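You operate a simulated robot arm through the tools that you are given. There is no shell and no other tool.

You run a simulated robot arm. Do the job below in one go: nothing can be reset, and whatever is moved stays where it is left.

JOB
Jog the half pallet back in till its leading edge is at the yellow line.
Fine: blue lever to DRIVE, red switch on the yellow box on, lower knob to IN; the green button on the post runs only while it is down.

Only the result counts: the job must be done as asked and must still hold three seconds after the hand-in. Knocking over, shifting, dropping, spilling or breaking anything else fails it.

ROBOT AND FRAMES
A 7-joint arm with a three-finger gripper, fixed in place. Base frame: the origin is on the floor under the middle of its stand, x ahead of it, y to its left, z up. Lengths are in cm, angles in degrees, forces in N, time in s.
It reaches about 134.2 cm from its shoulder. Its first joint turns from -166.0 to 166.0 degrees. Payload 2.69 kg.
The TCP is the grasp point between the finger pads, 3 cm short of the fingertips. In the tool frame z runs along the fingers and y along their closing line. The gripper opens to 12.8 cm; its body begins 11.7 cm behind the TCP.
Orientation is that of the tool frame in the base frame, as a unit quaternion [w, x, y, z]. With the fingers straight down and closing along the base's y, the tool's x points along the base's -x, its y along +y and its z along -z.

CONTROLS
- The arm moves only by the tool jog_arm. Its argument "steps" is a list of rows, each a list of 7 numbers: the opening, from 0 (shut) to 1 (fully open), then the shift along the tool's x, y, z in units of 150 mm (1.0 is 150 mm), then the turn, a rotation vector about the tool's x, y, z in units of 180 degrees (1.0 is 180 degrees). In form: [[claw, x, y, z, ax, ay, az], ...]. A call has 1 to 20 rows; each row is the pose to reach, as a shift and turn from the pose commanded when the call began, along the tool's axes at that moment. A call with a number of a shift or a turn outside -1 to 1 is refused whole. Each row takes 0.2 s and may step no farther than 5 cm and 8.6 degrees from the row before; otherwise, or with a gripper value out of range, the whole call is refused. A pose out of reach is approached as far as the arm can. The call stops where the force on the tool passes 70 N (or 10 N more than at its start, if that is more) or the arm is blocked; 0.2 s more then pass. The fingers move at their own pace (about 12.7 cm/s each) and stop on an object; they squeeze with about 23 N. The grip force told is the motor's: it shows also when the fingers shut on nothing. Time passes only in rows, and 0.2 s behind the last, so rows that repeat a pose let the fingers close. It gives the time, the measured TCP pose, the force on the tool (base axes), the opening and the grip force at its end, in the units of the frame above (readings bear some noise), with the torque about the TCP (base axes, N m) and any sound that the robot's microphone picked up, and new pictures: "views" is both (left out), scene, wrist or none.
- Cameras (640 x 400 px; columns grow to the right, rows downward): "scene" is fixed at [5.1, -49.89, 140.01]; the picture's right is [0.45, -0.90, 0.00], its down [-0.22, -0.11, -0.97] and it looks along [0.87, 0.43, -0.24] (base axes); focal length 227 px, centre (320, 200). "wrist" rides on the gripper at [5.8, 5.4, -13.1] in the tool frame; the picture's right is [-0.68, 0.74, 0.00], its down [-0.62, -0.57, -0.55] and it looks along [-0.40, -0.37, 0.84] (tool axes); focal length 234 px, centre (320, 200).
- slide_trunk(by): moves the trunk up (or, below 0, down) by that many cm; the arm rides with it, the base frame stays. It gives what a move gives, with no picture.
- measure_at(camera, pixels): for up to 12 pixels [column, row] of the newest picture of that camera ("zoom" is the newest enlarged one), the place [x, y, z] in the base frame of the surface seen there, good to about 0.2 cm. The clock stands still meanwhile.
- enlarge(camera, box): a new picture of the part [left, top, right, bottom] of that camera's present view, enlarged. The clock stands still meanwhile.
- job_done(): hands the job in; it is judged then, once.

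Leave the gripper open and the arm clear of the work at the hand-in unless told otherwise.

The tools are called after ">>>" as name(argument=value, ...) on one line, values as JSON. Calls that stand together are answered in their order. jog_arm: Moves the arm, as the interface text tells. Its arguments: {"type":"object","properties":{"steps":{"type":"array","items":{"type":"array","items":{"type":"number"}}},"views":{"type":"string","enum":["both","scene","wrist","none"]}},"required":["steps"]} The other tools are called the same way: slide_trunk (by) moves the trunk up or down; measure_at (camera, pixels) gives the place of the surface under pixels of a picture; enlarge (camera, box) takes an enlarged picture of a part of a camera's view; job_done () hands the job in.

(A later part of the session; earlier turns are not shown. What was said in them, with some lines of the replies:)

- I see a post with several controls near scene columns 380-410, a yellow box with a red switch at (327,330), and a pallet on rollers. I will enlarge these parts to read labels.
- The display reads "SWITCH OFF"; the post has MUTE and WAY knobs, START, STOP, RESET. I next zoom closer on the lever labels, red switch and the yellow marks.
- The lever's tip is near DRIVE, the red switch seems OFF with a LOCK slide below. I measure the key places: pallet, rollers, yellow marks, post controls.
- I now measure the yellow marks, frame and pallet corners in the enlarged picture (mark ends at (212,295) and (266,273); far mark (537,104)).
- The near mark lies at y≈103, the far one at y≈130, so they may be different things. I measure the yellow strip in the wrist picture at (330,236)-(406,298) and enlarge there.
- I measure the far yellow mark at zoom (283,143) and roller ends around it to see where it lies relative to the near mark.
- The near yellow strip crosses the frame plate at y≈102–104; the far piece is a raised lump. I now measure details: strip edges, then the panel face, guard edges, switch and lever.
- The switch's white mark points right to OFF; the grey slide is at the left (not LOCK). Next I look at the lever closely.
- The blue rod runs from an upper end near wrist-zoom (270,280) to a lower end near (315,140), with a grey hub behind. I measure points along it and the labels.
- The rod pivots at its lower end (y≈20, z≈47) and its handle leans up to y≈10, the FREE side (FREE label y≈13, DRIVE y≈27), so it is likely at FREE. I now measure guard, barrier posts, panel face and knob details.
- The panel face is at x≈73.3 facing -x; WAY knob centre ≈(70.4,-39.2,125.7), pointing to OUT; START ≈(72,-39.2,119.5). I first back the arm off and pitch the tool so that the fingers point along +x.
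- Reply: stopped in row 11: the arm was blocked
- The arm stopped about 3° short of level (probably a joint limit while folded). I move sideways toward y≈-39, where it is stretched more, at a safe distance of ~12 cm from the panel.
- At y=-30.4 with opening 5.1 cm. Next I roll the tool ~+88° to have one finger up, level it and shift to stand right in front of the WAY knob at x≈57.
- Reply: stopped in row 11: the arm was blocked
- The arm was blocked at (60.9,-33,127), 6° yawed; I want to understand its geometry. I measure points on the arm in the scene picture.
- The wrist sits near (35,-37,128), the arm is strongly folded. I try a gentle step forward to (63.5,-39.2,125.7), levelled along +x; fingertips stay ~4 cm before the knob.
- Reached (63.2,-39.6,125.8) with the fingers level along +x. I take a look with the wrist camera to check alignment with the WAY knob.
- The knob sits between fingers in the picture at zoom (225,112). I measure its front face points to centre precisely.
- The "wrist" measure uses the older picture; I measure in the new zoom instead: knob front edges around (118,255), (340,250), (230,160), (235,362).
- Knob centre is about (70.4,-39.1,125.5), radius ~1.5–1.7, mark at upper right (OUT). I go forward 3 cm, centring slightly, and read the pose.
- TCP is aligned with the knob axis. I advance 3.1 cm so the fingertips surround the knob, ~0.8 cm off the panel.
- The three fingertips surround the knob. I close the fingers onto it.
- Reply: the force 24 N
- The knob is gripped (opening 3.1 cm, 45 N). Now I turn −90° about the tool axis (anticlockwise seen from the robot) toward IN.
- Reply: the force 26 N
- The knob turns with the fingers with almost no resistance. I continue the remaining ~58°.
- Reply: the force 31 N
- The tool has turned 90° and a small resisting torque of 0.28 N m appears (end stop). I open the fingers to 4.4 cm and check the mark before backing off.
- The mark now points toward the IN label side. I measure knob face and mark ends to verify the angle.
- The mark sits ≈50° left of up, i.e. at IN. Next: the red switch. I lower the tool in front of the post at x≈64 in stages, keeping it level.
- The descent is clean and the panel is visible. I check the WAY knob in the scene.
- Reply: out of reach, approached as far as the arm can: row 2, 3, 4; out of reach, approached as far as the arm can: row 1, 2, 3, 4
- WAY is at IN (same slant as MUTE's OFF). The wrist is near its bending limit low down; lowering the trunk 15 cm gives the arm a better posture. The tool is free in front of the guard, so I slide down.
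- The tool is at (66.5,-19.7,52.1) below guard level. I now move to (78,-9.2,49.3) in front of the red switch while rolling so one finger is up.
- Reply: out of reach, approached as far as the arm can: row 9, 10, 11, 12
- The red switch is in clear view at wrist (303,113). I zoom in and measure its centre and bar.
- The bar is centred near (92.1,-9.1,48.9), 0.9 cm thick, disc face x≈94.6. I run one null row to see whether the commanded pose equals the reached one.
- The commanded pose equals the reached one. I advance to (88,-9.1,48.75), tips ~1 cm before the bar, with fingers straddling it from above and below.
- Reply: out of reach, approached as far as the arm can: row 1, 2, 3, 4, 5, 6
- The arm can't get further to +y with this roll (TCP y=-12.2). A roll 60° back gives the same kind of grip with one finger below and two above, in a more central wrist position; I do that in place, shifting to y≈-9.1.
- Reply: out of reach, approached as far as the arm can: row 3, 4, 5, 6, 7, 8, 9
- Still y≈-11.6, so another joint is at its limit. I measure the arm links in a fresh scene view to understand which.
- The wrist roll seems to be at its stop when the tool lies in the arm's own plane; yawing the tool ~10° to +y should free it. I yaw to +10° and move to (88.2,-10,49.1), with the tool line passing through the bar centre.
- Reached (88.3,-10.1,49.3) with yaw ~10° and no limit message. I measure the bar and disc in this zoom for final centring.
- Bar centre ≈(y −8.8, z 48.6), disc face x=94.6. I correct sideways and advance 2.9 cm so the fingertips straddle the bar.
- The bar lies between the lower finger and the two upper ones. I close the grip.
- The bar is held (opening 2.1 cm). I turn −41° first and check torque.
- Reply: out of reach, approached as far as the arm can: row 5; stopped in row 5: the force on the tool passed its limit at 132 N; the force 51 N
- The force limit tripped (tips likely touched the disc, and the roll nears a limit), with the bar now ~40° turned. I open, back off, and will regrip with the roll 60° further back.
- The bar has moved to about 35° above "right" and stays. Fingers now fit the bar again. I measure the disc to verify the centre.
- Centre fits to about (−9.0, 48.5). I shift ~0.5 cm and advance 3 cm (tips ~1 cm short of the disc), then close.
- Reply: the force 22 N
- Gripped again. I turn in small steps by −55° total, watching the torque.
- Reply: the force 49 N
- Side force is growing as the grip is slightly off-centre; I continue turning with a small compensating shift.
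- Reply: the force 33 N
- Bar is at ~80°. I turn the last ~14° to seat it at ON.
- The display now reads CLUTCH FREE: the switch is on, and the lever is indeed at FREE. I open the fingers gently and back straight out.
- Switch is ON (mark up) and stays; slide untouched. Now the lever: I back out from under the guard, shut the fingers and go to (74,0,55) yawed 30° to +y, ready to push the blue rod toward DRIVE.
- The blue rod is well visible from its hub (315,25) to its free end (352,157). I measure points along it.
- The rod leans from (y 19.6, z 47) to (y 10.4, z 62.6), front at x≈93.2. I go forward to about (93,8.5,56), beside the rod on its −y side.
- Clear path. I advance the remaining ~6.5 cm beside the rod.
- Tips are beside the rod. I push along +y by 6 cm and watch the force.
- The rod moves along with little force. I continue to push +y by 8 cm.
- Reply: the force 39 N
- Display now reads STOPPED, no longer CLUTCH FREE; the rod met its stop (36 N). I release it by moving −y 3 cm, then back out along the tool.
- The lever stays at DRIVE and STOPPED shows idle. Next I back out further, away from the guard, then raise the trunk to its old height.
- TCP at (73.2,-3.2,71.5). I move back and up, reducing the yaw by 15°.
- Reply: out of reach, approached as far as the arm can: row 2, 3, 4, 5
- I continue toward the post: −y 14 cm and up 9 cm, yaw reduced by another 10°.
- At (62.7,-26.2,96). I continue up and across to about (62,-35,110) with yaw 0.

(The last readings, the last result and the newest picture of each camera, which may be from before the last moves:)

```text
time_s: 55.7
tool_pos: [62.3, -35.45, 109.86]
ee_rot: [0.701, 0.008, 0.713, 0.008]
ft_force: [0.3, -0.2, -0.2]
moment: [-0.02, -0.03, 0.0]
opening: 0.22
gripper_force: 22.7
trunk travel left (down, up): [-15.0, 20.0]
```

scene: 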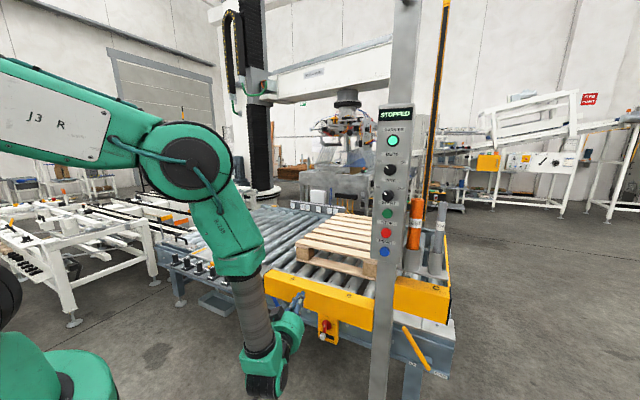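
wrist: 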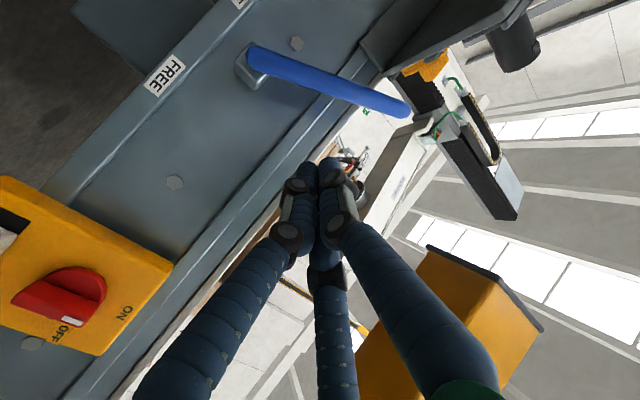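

Level at (62.3,-35.5,109.9). I look at the START button again to fix its centre.

>>> enlarge(camera="scene", box=[365, 185, 415, 235])

>>> measure_at(camera="zoom", pixels=[[300, 220], [300, 190], [300, 250], [260, 220], [330, 220], [280, 230], [320, 190]])

```text
8.00 times, centred on (390, 210) of scene
```

zoom: 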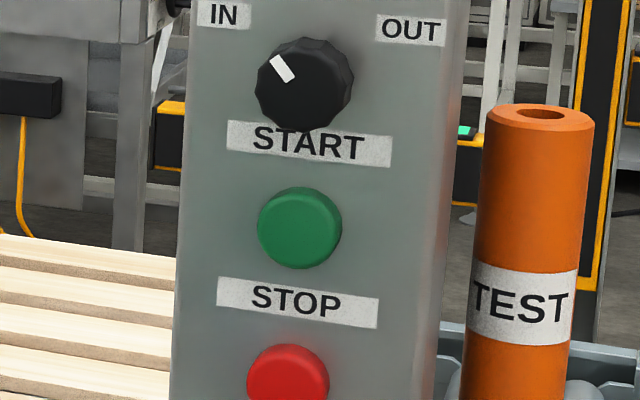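

```text
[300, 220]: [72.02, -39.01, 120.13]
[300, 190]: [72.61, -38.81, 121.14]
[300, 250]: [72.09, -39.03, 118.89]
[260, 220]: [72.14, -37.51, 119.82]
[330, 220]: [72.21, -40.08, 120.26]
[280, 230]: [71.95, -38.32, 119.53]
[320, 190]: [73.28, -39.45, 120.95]
```

START centre ≈(72.0,-39.0,119.6). I go to the pre-press place (66,-39,119.7).

>>> jog_arm(steps=[[0.0, -0.2, -0.074, 0, 0, -0.001, 0], [0.0, -0.4, -0.148, 0, 0, -0.003, 0], [0.0, -0.6, -0.222, 0.03, 0, -0.0055, 0], [0.0, -0.661, -0.222, 0.169, 0, -0.0055, 0], [0.0, -0.661, -0.222, 0.169, 0, -0.0055, 0]], views="both")

>>> enlarge(camera="wrist", box=[220, 80, 420, 230])

```text
time_s: 56.9
tool_pos: [64.82, -38.8, 119.82]
ee_rot: [0.708, 0.009, 0.706, 0.007]
ft_force: [0.0, 0.3, -0.6]
moment: [0.03, -0.01, -0.03]
opening: 0.22
gripper_force: 23.5
trunk travel left (down, up): [-15.0, 20.0]
```

scene: 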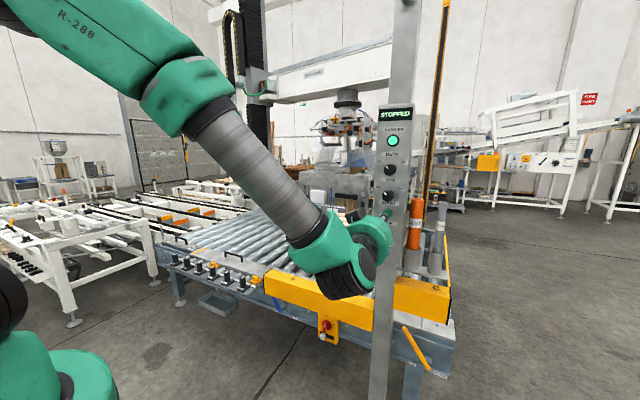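
wrist: 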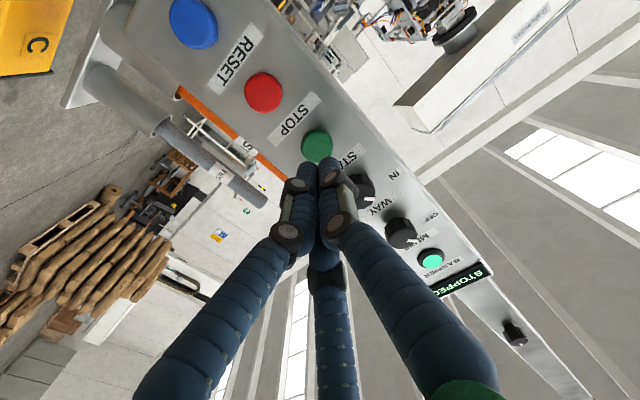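

```text
2.67 times, centred on (320, 155) of wrist
```

zoom: 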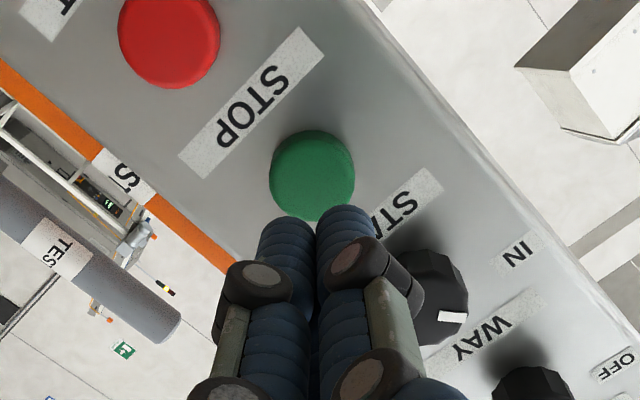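

The tips are centred on START, 4 cm short. I advance to ~0.5 cm before the button.

>>> jog_arm(steps=[[0.0, 0, -0.006, 0.1, 0, 0, 0], [0.0, 0, -0.012, 0.19, 0, 0, 0], [0.0, 0, -0.012, 0.24, 0, 0, 0], [0.0, 0, -0.012, 0.24, 0, 0, 0]], views="none")

>>> enlarge(camera="wrist", box=[220, 80, 420, 230])

```text
time_s: 57.9
tool_pos: [68.58, -38.89, 119.79]
ee_rot: [0.708, 0.01, 0.706, 0.006]
ft_force: [-0.7, -0.2, 1.3]
moment: [0.01, 0.01, -0.02]
opening: 0.21
gripper_force: 23.7
trunk travel left (down, up): [-15.0, 20.0]
```

```text
2.67 times, centred on (320, 155) of wrist
```

zoom: 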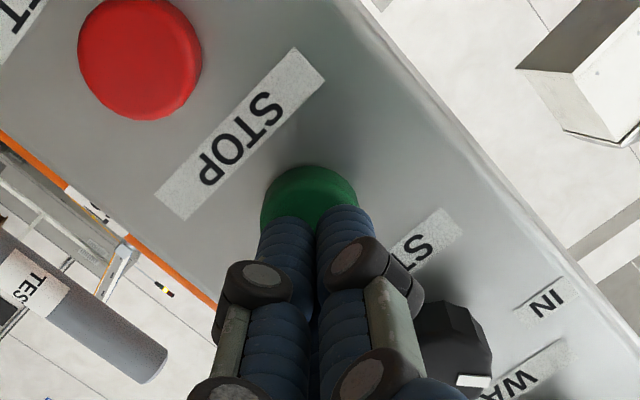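

Almost touching. I make a short test press: advance ~0.9 cm, hold one row, and release, then look.

>>> jog_arm(steps=[[0.0, 0, 0, 0.03, 0, 0, 0], [0.0, 0, 0, 0.06, 0, 0, 0]], views="scene")

>>> enlarge(camera="scene", box=[350, 95, 450, 215])

```text
time_s: 58.5
tool_pos: [69.32, -38.97, 119.79]
ee_rot: [0.708, 0.009, 0.706, 0.007]
ft_force: [-0.8, -1.0, 0.5]
moment: [0.01, 0.0, 0.0]
opening: 0.2
gripper_force: 23.2
trunk travel left (down, up): [-15.0, 20.0]
```

scene: 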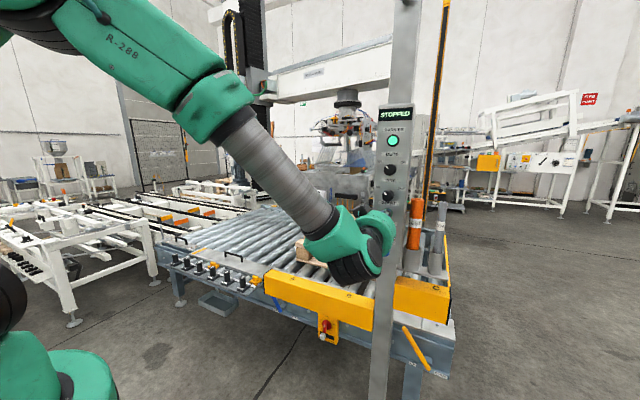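

```text
3.33 times, centred on (400, 155) of scene
```

zoom: 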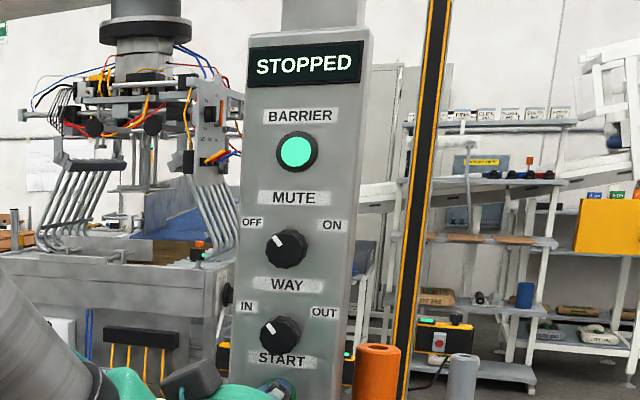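

No contact force yet at x=69.3 and still STOPPED. I press 0.5 cm further.

>>> jog_arm(steps=[[0.0, 0, 0, 0.02, 0, 0, 0], [0.0, 0, 0, 0.035, 0, 0, 0]], views="scene")

>>> enlarge(camera="scene", box=[350, 95, 450, 215])

```text
time_s: 59.1
tool_pos: [69.75, -38.99, 119.72]
ee_rot: [0.708, 0.009, 0.706, 0.007]
ft_force: [-2.7, 0.6, -1.4]
moment: [-0.04, 0.07, 0.04]
opening: 0.59
gripper_force: 31.4
trunk travel left (down, up): [-15.0, 20.0]
heard: click
```

scene: 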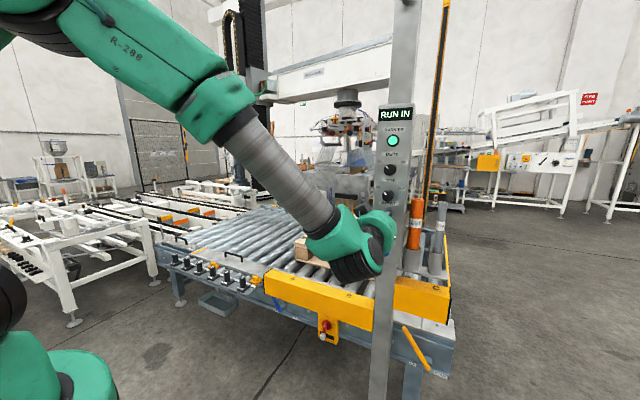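

```text
3.33 times, centred on (400, 155) of scene
```

zoom: 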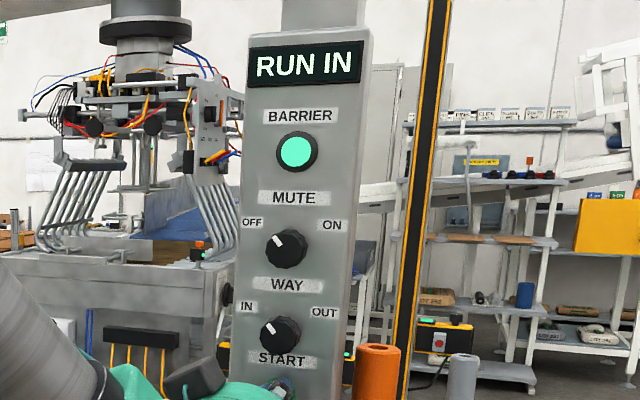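

Click heard and the display reads RUN IN. I measure the pallet's near-left corner now, then hold for a few rows.

>>> enlarge(camera="scene", box=[180, 200, 340, 290])

```text
4.00 times, centred on (260, 245) of scene
```

zoom: 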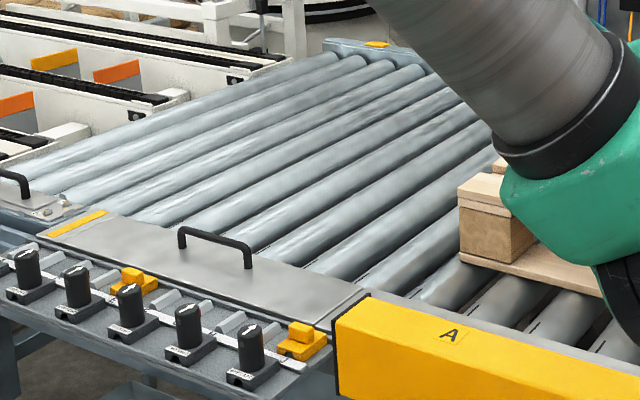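

The pallet's leading edge shows at zoom x≈460. I measure it and then hold the button for 3 more rows.

>>> measure_at(camera="zoom", pixels=[[464, 192], [464, 205], [464, 230], [464, 258], [480, 190]])

>>> jog_arm(steps=[[0.0, 0, 0, 0, 0, 0, 0], [0.0, 0, 0, 0, 0, 0, 0], [0.0, 0, 0, 0, 0, 0, 0], [0.0, 0, 0, 0, 0, 0, 0]], views="scene")

>>> enlarge(camera="scene", box=[180, 200, 340, 290])

```text
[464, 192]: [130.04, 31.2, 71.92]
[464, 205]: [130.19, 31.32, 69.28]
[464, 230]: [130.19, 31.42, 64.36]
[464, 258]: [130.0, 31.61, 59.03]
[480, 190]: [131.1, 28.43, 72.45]
```

```text
time_s: 60.1
tool_pos: [69.75, -38.97, 119.81]
ee_rot: [0.708, 0.009, 0.706, 0.006]
ft_force: [-3.3, 0.0, -1.4]
moment: [0.0, 0.03, -0.02]
opening: 0.61
gripper_force: 31.5
trunk travel left (down, up): [-15.0, 20.0]
```

scene: 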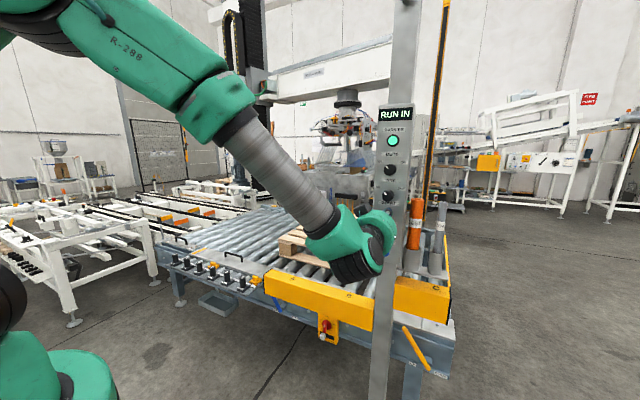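

```text
4.00 times, centred on (260, 245) of scene
```

zoom: 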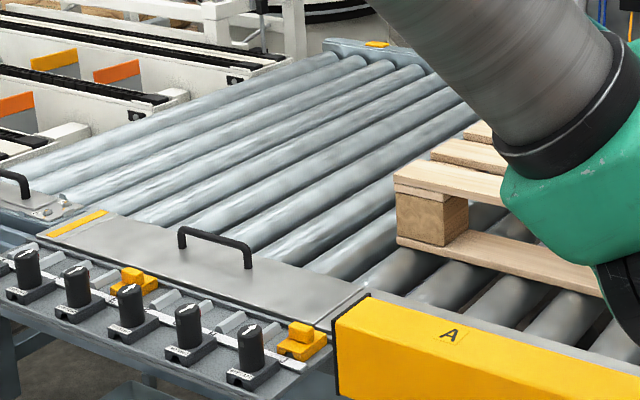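

The pallet is moving in. I measure its new leading edge at zoom x≈399.

>>> measure_at(camera="zoom", pixels=[[399, 182], [400, 200], [400, 215], [401, 235], [430, 165]])

```text
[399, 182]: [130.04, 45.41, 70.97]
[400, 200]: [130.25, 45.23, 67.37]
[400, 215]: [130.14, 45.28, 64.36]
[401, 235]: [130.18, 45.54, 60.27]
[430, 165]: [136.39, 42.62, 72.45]
```

14 cm in 1.0 s, so ~14 cm/s. I hold for 2.0 s more (9 rows + 0.2 s) and measure again.

>>> jog_arm(steps=[[0.0, 0, 0, 0, 0, 0, 0], [0.0, 0, 0, 0, 0, 0, 0], [0.0, 0, 0, 0, 0, 0, 0], [0.0, 0, 0, 0, 0, 0, 0], [0.0, 0, 0, 0, 0, 0, 0], [0.0, 0, 0, 0, 0, 0, 0], [0.0, 0, 0, 0, 0, 0, 0], [0.0, 0, 0, 0, 0, 0, 0], [0.0, 0, 0, 0, 0, 0, 0]], views="scene")

>>> enlarge(camera="scene", box=[180, 200, 340, 290])

```text
time_s: 62.1
tool_pos: [69.75, -38.85, 119.81]
ee_rot: [0.708, 0.009, 0.706, 0.007]
ft_force: [-4.0, -0.4, -1.4]
moment: [-0.01, 0.02, 0.01]
opening: 0.61
gripper_force: 31.0
trunk travel left (down, up): [-15.0, 20.0]
```

scene: 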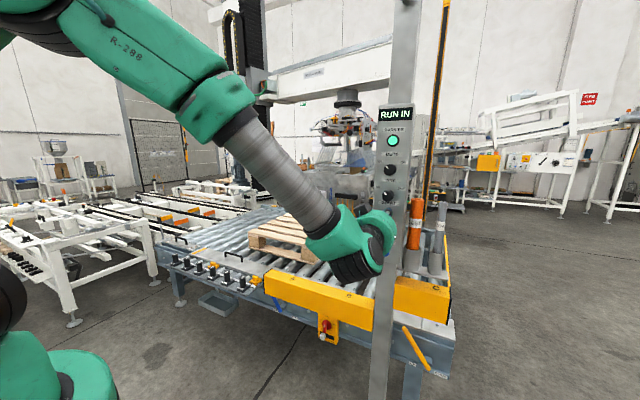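

```text
4.00 times, centred on (260, 245) of scene
```

zoom: 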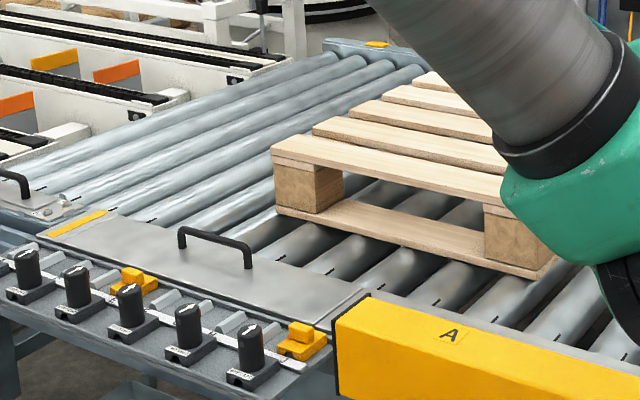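

I measure the leading edge again (zoom x≈275).

>>> measure_at(camera="zoom", pixels=[[274, 155], [276, 165], [278, 190], [280, 208], [300, 140], [515, 180], [548, 262], [65, 228], [95, 220]])

```text
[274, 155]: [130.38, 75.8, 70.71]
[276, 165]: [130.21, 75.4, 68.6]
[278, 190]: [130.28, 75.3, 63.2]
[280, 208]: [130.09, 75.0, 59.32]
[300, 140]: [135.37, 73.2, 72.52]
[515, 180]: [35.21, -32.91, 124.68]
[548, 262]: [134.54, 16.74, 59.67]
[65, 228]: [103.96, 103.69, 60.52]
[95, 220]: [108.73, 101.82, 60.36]
```

About 15 cm/s. To get the edge precisely, I enlarge around the leading corner.

>>> enlarge(camera="scene", box=[235, 225, 275, 260])

```text
11.43 times, centred on (255, 242) of scene
```

zoom: 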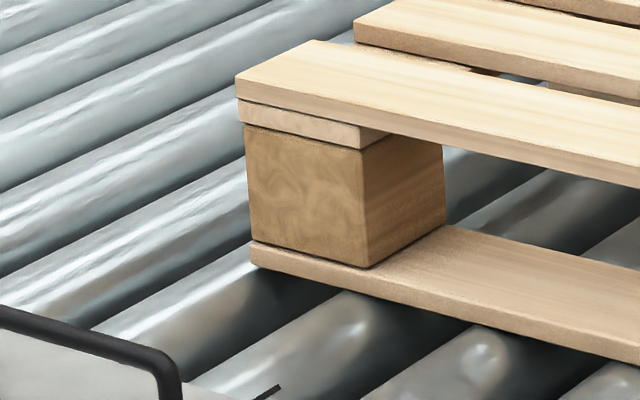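

The left silhouette is the leading (+y) edge. I measure right on it.

>>> measure_at(camera="zoom", pixels=[[238, 88], [240, 92], [242, 110], [250, 180], [256, 258], [310, 44], [239, 80]])

```text
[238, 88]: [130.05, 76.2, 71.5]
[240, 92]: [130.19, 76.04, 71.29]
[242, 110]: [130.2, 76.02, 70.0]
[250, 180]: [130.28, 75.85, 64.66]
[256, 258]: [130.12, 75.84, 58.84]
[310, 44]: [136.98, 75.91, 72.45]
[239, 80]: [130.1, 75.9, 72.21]
```

The leading edge is at y≈76.1, moving 15 cm/s; target ≈103.9 (line spans ~102.5–105.4). I hold 1.0 s more, then release to learn the run-on.

>>> jog_arm(steps=[[0.0, 0, 0, 0, 0, 0, 0], [0.0, 0, 0, 0, 0, 0, 0], [0.0, 0, 0, 0, 0, 0, 0], [0.0, 0, 0, 0, 0, 0, 0], [0.0, 0, 0, 0, 0, 0, 0], [0.0, 0, 0, -0.04, 0, 0, 0], [0.0, 0, 0, -0.06, 0, 0, 0], [0.0, 0, 0, -0.06, 0, 0, 0]], views="scene")

>>> enlarge(camera="scene", box=[350, 95, 450, 215])

>>> enlarge(camera="scene", box=[190, 215, 260, 275])

```text
time_s: 63.9
tool_pos: [68.91, -38.87, 119.78]
ee_rot: [0.708, 0.01, 0.706, 0.007]
ft_force: [0.1, -0.3, 0.0]
moment: [0.0, 0.0, -0.01]
opening: 0.22
gripper_force: 31.3
trunk travel left (down, up): [-15.0, 20.0]
```

scene: 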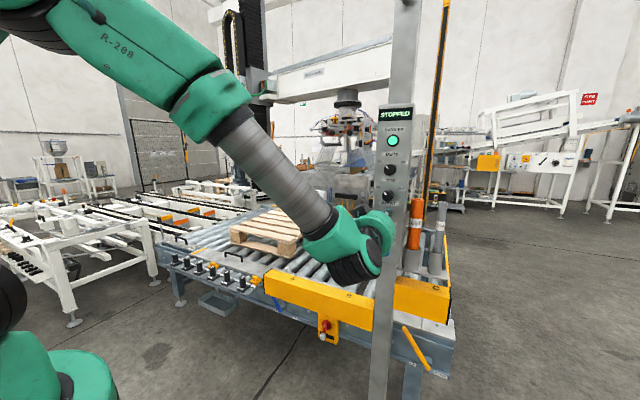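

```text
3.33 times, centred on (400, 155) of scene
```

zoom: 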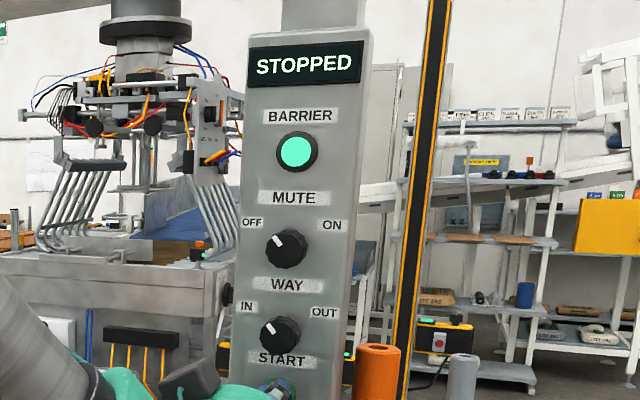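

```text
6.67 times, centred on (225, 245) of scene
```

zoom: 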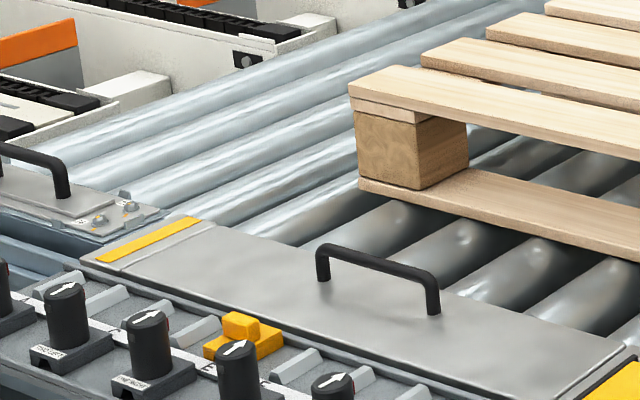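

Released and STOPPED again. I measure the leading edge and the yellow strip edges in this zoom.

>>> measure_at(camera="zoom", pixels=[[350, 88], [351, 95], [355, 112], [358, 145], [362, 183], [395, 66], [88, 257], [97, 260], [130, 235], [145, 247], [187, 218], [199, 221]])

```text
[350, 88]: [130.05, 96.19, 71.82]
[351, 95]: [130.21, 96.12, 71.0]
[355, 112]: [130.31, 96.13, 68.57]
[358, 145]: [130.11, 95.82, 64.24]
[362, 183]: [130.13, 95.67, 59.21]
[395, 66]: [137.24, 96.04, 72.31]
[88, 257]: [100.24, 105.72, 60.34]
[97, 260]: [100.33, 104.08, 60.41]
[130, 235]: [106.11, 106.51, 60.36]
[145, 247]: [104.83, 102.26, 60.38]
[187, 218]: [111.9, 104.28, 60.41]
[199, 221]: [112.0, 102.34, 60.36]
```

Leading edge rests at y≈96.15; run-on at release was ~5 cm. Remaining ≈7.7 cm. I make a minimal tap (one press row, then release) to learn its size.

>>> jog_arm(steps=[[0.0, 0, 0, 0.06, 0, 0, 0], [0.0, 0, 0, 0.0, 0, 0, 0], [0.0, 0, 0, 0.0, 0, 0, 0], [0.0, 0, 0, 0.0, 0, 0, 0]], views="scene")

>>> enlarge(camera="scene", box=[190, 215, 260, 275])

>>> measure_at(camera="zoom", pixels=[[350, 88], [351, 95], [345, 92], [340, 92], [335, 92], [330, 92], [325, 92], [355, 112], [348, 112], [342, 112]])

```text
time_s: 64.9
tool_pos: [69.01, -39.05, 119.81]
ee_rot: [0.708, 0.008, 0.706, 0.007]
ft_force: [-0.8, 0.3, 0.6]
moment: [-0.01, 0.01, 0.02]
opening: 0.22
gripper_force: 31.2
trunk travel left (down, up): [-15.0, 20.0]
heard: click
```

scene: 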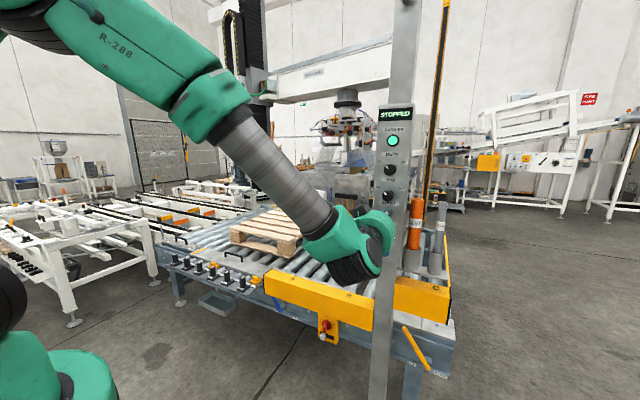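

```text
6.67 times, centred on (225, 245) of scene
```

zoom: 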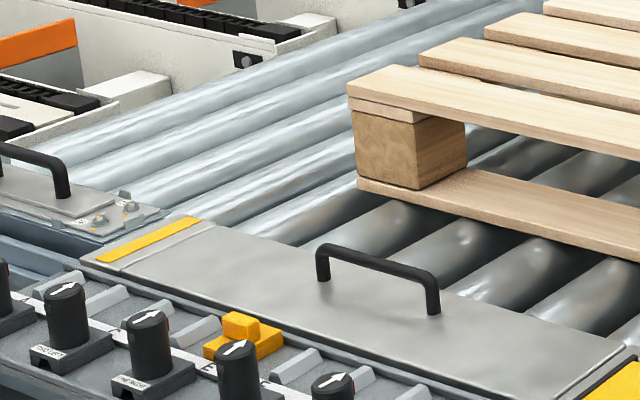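

```text
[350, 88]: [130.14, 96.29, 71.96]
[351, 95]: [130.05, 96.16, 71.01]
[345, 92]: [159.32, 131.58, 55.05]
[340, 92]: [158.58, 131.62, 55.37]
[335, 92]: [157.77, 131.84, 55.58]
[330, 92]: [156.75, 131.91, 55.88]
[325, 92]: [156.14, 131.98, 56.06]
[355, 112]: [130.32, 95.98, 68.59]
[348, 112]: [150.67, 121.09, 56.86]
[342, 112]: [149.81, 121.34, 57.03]
```

The tap clicked and moved the pallet only ~0.2 cm — fine control. Now press with one hold row (0.2 s more).

>>> jog_arm(steps=[[0.0, 0, 0, 0.06, 0, 0, 0], [0.0, 0, 0, 0.06, 0, 0, 0], [0.0, 0, 0, 0.0, 0, 0, 0], [0.0, 0, 0, 0.0, 0, 0, 0], [0.0, 0, 0, 0.0, 0, 0, 0]], views="scene")

>>> enlarge(camera="scene", box=[190, 215, 260, 275])

```text
time_s: 66.1
tool_pos: [69.06, -38.82, 119.82]
ee_rot: [0.708, 0.01, 0.706, 0.006]
ft_force: [-0.3, 0.0, 0.7]
moment: [-0.03, 0.0, 0.02]
opening: 0.19
gripper_force: 31.4
trunk travel left (down, up): [-15.0, 20.0]
heard: click
```

scene: 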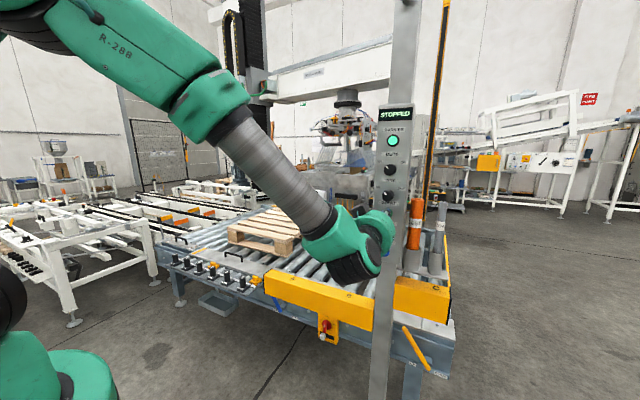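

```text
6.67 times, centred on (225, 245) of scene
```

zoom: 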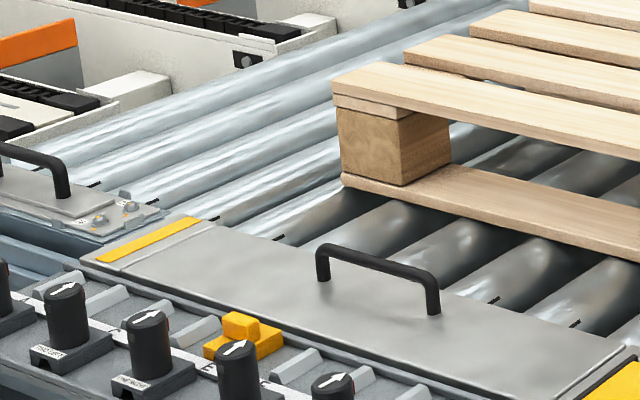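

>>> measure_at(camera="zoom", pixels=[[333, 85], [334, 90], [335, 95], [338, 108], [341, 140], [345, 180], [375, 64], [385, 64], [377, 70]])

```text
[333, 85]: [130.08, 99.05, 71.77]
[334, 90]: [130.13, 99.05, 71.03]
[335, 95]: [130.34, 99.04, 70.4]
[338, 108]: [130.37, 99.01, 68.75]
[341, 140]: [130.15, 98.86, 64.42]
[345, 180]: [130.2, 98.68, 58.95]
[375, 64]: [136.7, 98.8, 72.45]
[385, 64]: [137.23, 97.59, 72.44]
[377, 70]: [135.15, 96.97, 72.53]
```

Leading edge at y≈99.1 (one-hold press gives ~2.8 cm). I measure the yellow strip's edges tightly before the last moves.

>>> enlarge(camera="scene", box=[195, 240, 230, 260])

>>> measure_at(camera="zoom", pixels=[[320, 200], [250, 200], [200, 200]])

```text
16.00 times, centred on (212, 250) of scene
```

zoom: 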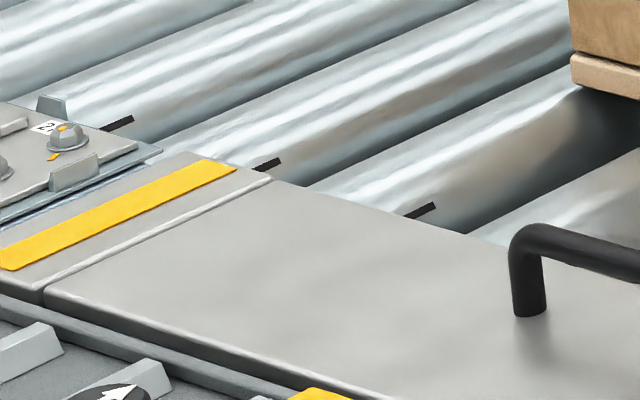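

```text
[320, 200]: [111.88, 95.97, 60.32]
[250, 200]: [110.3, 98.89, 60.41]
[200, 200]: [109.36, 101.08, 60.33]
```

I measure both edges of the strip: near edge along (60,250)–(230,171), far edge along (20,240)–(205,162).

>>> measure_at(camera="zoom", pixels=[[60, 249], [120, 221], [180, 193], [230, 171], [40, 233], [100, 207], [150, 185], [205, 162], [130, 205], [190, 205], [65, 255], [95, 203]])

```text
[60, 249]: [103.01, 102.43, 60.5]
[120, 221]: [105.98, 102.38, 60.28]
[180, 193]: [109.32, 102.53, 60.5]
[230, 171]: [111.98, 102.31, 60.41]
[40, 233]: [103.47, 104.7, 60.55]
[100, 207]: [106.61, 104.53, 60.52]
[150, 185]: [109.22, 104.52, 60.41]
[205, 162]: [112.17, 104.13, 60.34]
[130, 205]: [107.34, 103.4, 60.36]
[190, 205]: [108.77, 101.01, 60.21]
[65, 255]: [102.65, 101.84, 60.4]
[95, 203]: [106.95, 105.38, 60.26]
```

The strip spans y≈102.35–104.65, centre 103.5. Remaining ≈4.4 cm; I do a one-hold press with a faster release, expecting ~2.2 cm.

>>> jog_arm(steps=[[0.0, 0, 0, 0.06, 0, 0, 0], [0.0, 0, 0, 0.06, 0, 0, 0], [0.0, 0, 0, -0.06, 0, 0, 0], [0.0, 0, 0, 0.0, 0, 0, 0], [0.0, 0, 0, 0.0, 0, 0, 0]], views="scene")

>>> enlarge(camera="scene", box=[190, 215, 260, 275])

```text
time_s: 67.3
tool_pos: [69.1, -38.96, 119.77]
ee_rot: [0.708, 0.009, 0.706, 0.007]
ft_force: [-0.1, -0.3, -0.8]
moment: [0.01, -0.04, 0.02]
opening: 0.21
gripper_force: 31.0
trunk travel left (down, up): [-15.0, 20.0]
heard: click
```

scene: 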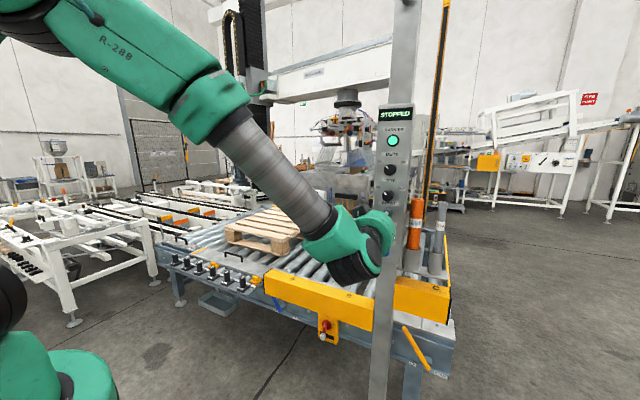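

```text
6.67 times, centred on (225, 245) of scene
```

zoom: 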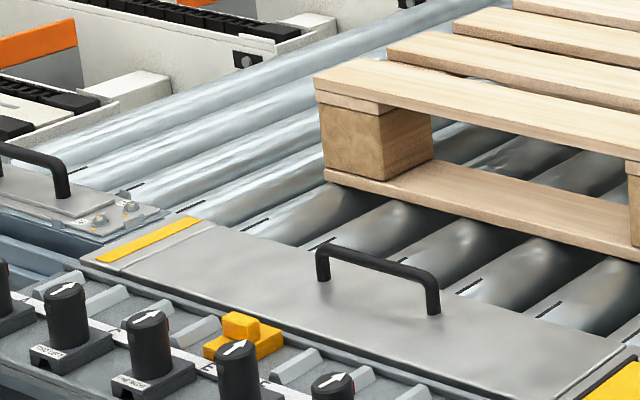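

>>> measure_at(camera="zoom", pixels=[[316, 80], [317, 86], [318, 92], [321, 105], [324, 140], [328, 176], [358, 60]])

```text
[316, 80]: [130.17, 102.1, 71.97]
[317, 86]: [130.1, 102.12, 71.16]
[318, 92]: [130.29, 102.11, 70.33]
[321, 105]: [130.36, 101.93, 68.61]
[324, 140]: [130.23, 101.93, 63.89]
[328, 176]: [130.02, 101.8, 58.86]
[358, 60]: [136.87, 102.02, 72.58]
```

Leading edge at y≈102.15, right at the strip's near side; 1.35 cm more would centre it. I do a tap with a slower release, expecting ~1–1.5 cm.

>>> jog_arm(steps=[[0.0, 0, 0, 0.06, 0, 0, 0], [0.0, 0, 0, 0.03, 0, 0, 0], [0.0, 0, 0, 0.0, 0, 0, 0], [0.0, 0, 0, 0.0, 0, 0, 0], [0.0, 0, 0, 0.0, 0, 0, 0]], views="scene")

>>> enlarge(camera="scene", box=[190, 215, 260, 275])

```text
time_s: 68.5
tool_pos: [68.97, -38.86, 119.84]
ee_rot: [0.708, 0.01, 0.706, 0.007]
ft_force: [-0.2, -0.9, 0.0]
moment: [0.0, 0.0, 0.02]
opening: 0.24
gripper_force: 31.3
trunk travel left (down, up): [-15.0, 20.0]
heard: click
```

scene: 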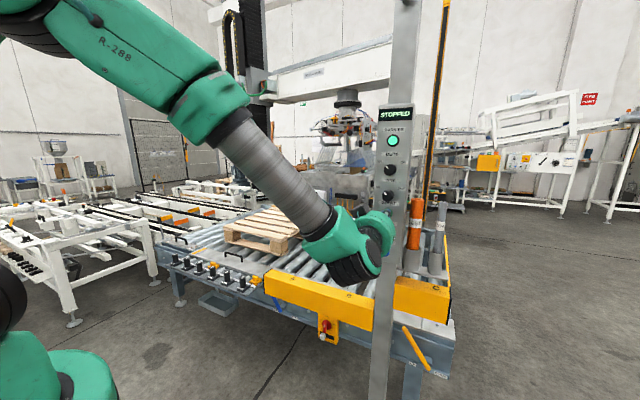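

```text
6.67 times, centred on (225, 245) of scene
```

zoom: 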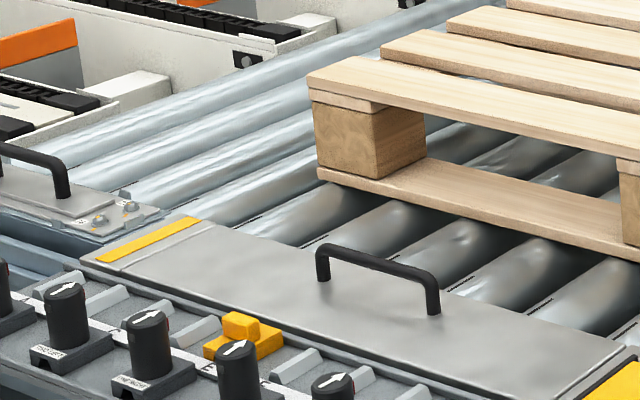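

>>> measure_at(camera="zoom", pixels=[[309, 78], [310, 84], [311, 90], [314, 105], [318, 140], [321, 174], [350, 58], [354, 62]])

```text
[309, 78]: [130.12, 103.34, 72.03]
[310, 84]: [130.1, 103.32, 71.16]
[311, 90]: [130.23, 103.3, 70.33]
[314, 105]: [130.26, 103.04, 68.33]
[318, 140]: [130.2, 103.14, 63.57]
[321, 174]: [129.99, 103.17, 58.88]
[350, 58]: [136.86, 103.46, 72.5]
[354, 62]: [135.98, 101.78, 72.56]
```

The leading edge is at y≈103.4, mid of the strip (102.35–104.65). I withdraw straight back from the button and then open the gripper.

>>> jog_arm(steps=[[0.0, 0, 0, -0.15, 0, 0, 0], [0.0, 0, 0, -0.35, 0, 0, 0], [0.0, 0, 0, -0.52, 0, 0, 0], [0.5, -0.1, 0.1, -0.52, 0, 0, 0], [1.0, -0.3, 0.3, -0.52, 0, 0, 0], [1.0, -0.5, 0.5, -0.5, 0, 0, 0], [1.0, -0.5, 0.5, -0.5, 0, 0, 0]], views="both")

>>> enlarge(camera="scene", box=[190, 215, 260, 275])

>>> enlarge(camera="scene", box=[350, 90, 450, 270])

```text
time_s: 70.1
tool_pos: [61.19, -31.4, 127.29]
ee_rot: [0.708, 0.009, 0.706, 0.005]
ft_force: [-1.2, 0.5, 0.9]
moment: [0.02, 0.09, -0.14]
opening: 12.8
gripper_force: 0.0
trunk travel left (down, up): [-15.0, 20.0]
```

scene: 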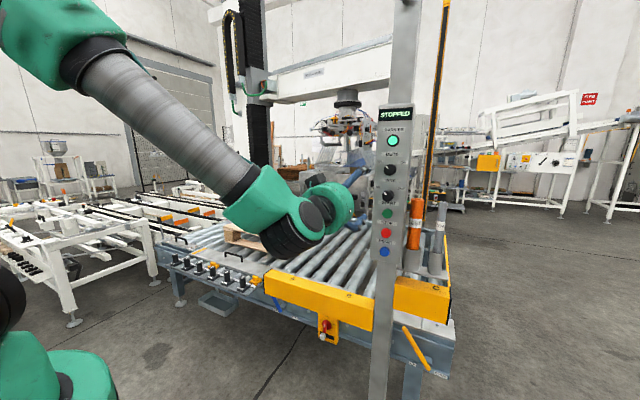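
wrist: 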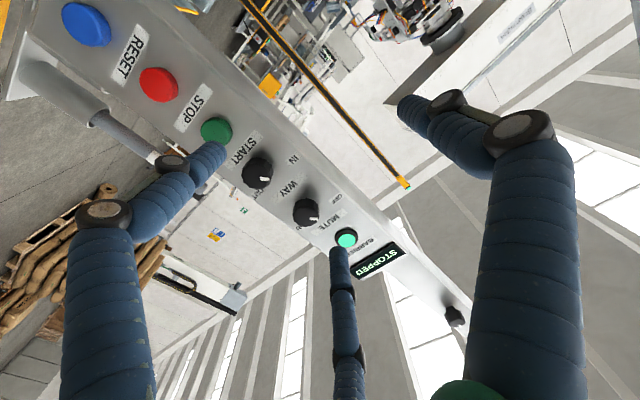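

```text
6.67 times, centred on (225, 245) of scene
```

zoom: 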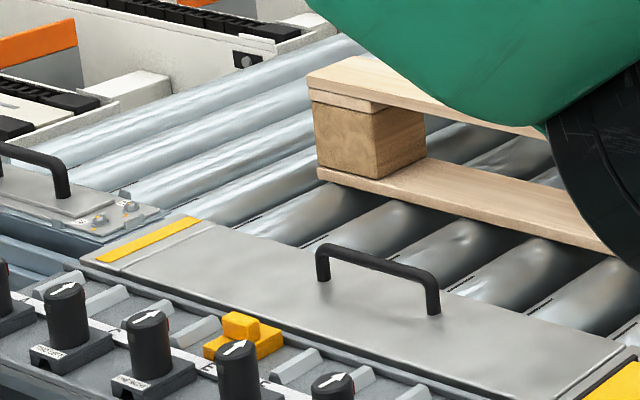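

```text
2.22 times, centred on (400, 180) of scene
```

zoom: 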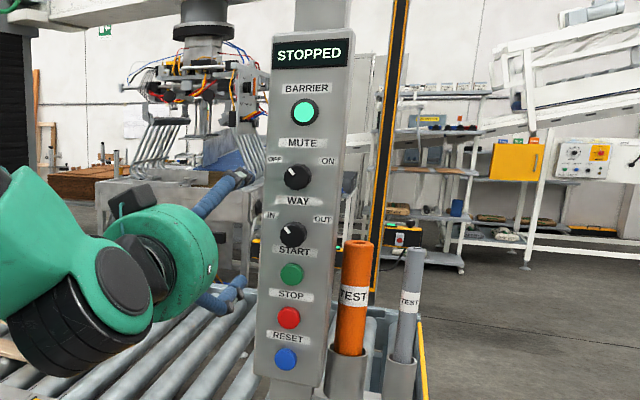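

The pallet rests with its leading edge on the yellow line, the display reads STOPPED, all else is in place, the gripper is open and ~9 cm clear of the panel. I hand the job in.

>>> job_done()

```text
The job is handed in.
```

The half pallet is back in, with its leading edge at about y = 103.4 cm. That is near the middle of the yellow line, which spans about 102.35 to 104.65 cm. I have handed the job in.

- **Controls:** The blue lever is at DRIVE, the red switch is on, and the lower (WAY) knob is at IN. I left them in those positions.
- **Drive:** I ran it in with the green button, then used short presses for the last few centimetres. After the last release the pallet stayed put and the display reads STOPPED.
- **Arm:** The gripper is open, with the fingertips about 9 cm from the post.
- **Force stop:** While I was turning the red switch, the force on the tool went over its limit once (132 N), so I let go and gripped it again. The switch seated at ON, and I saw nothing else moved or knocked.
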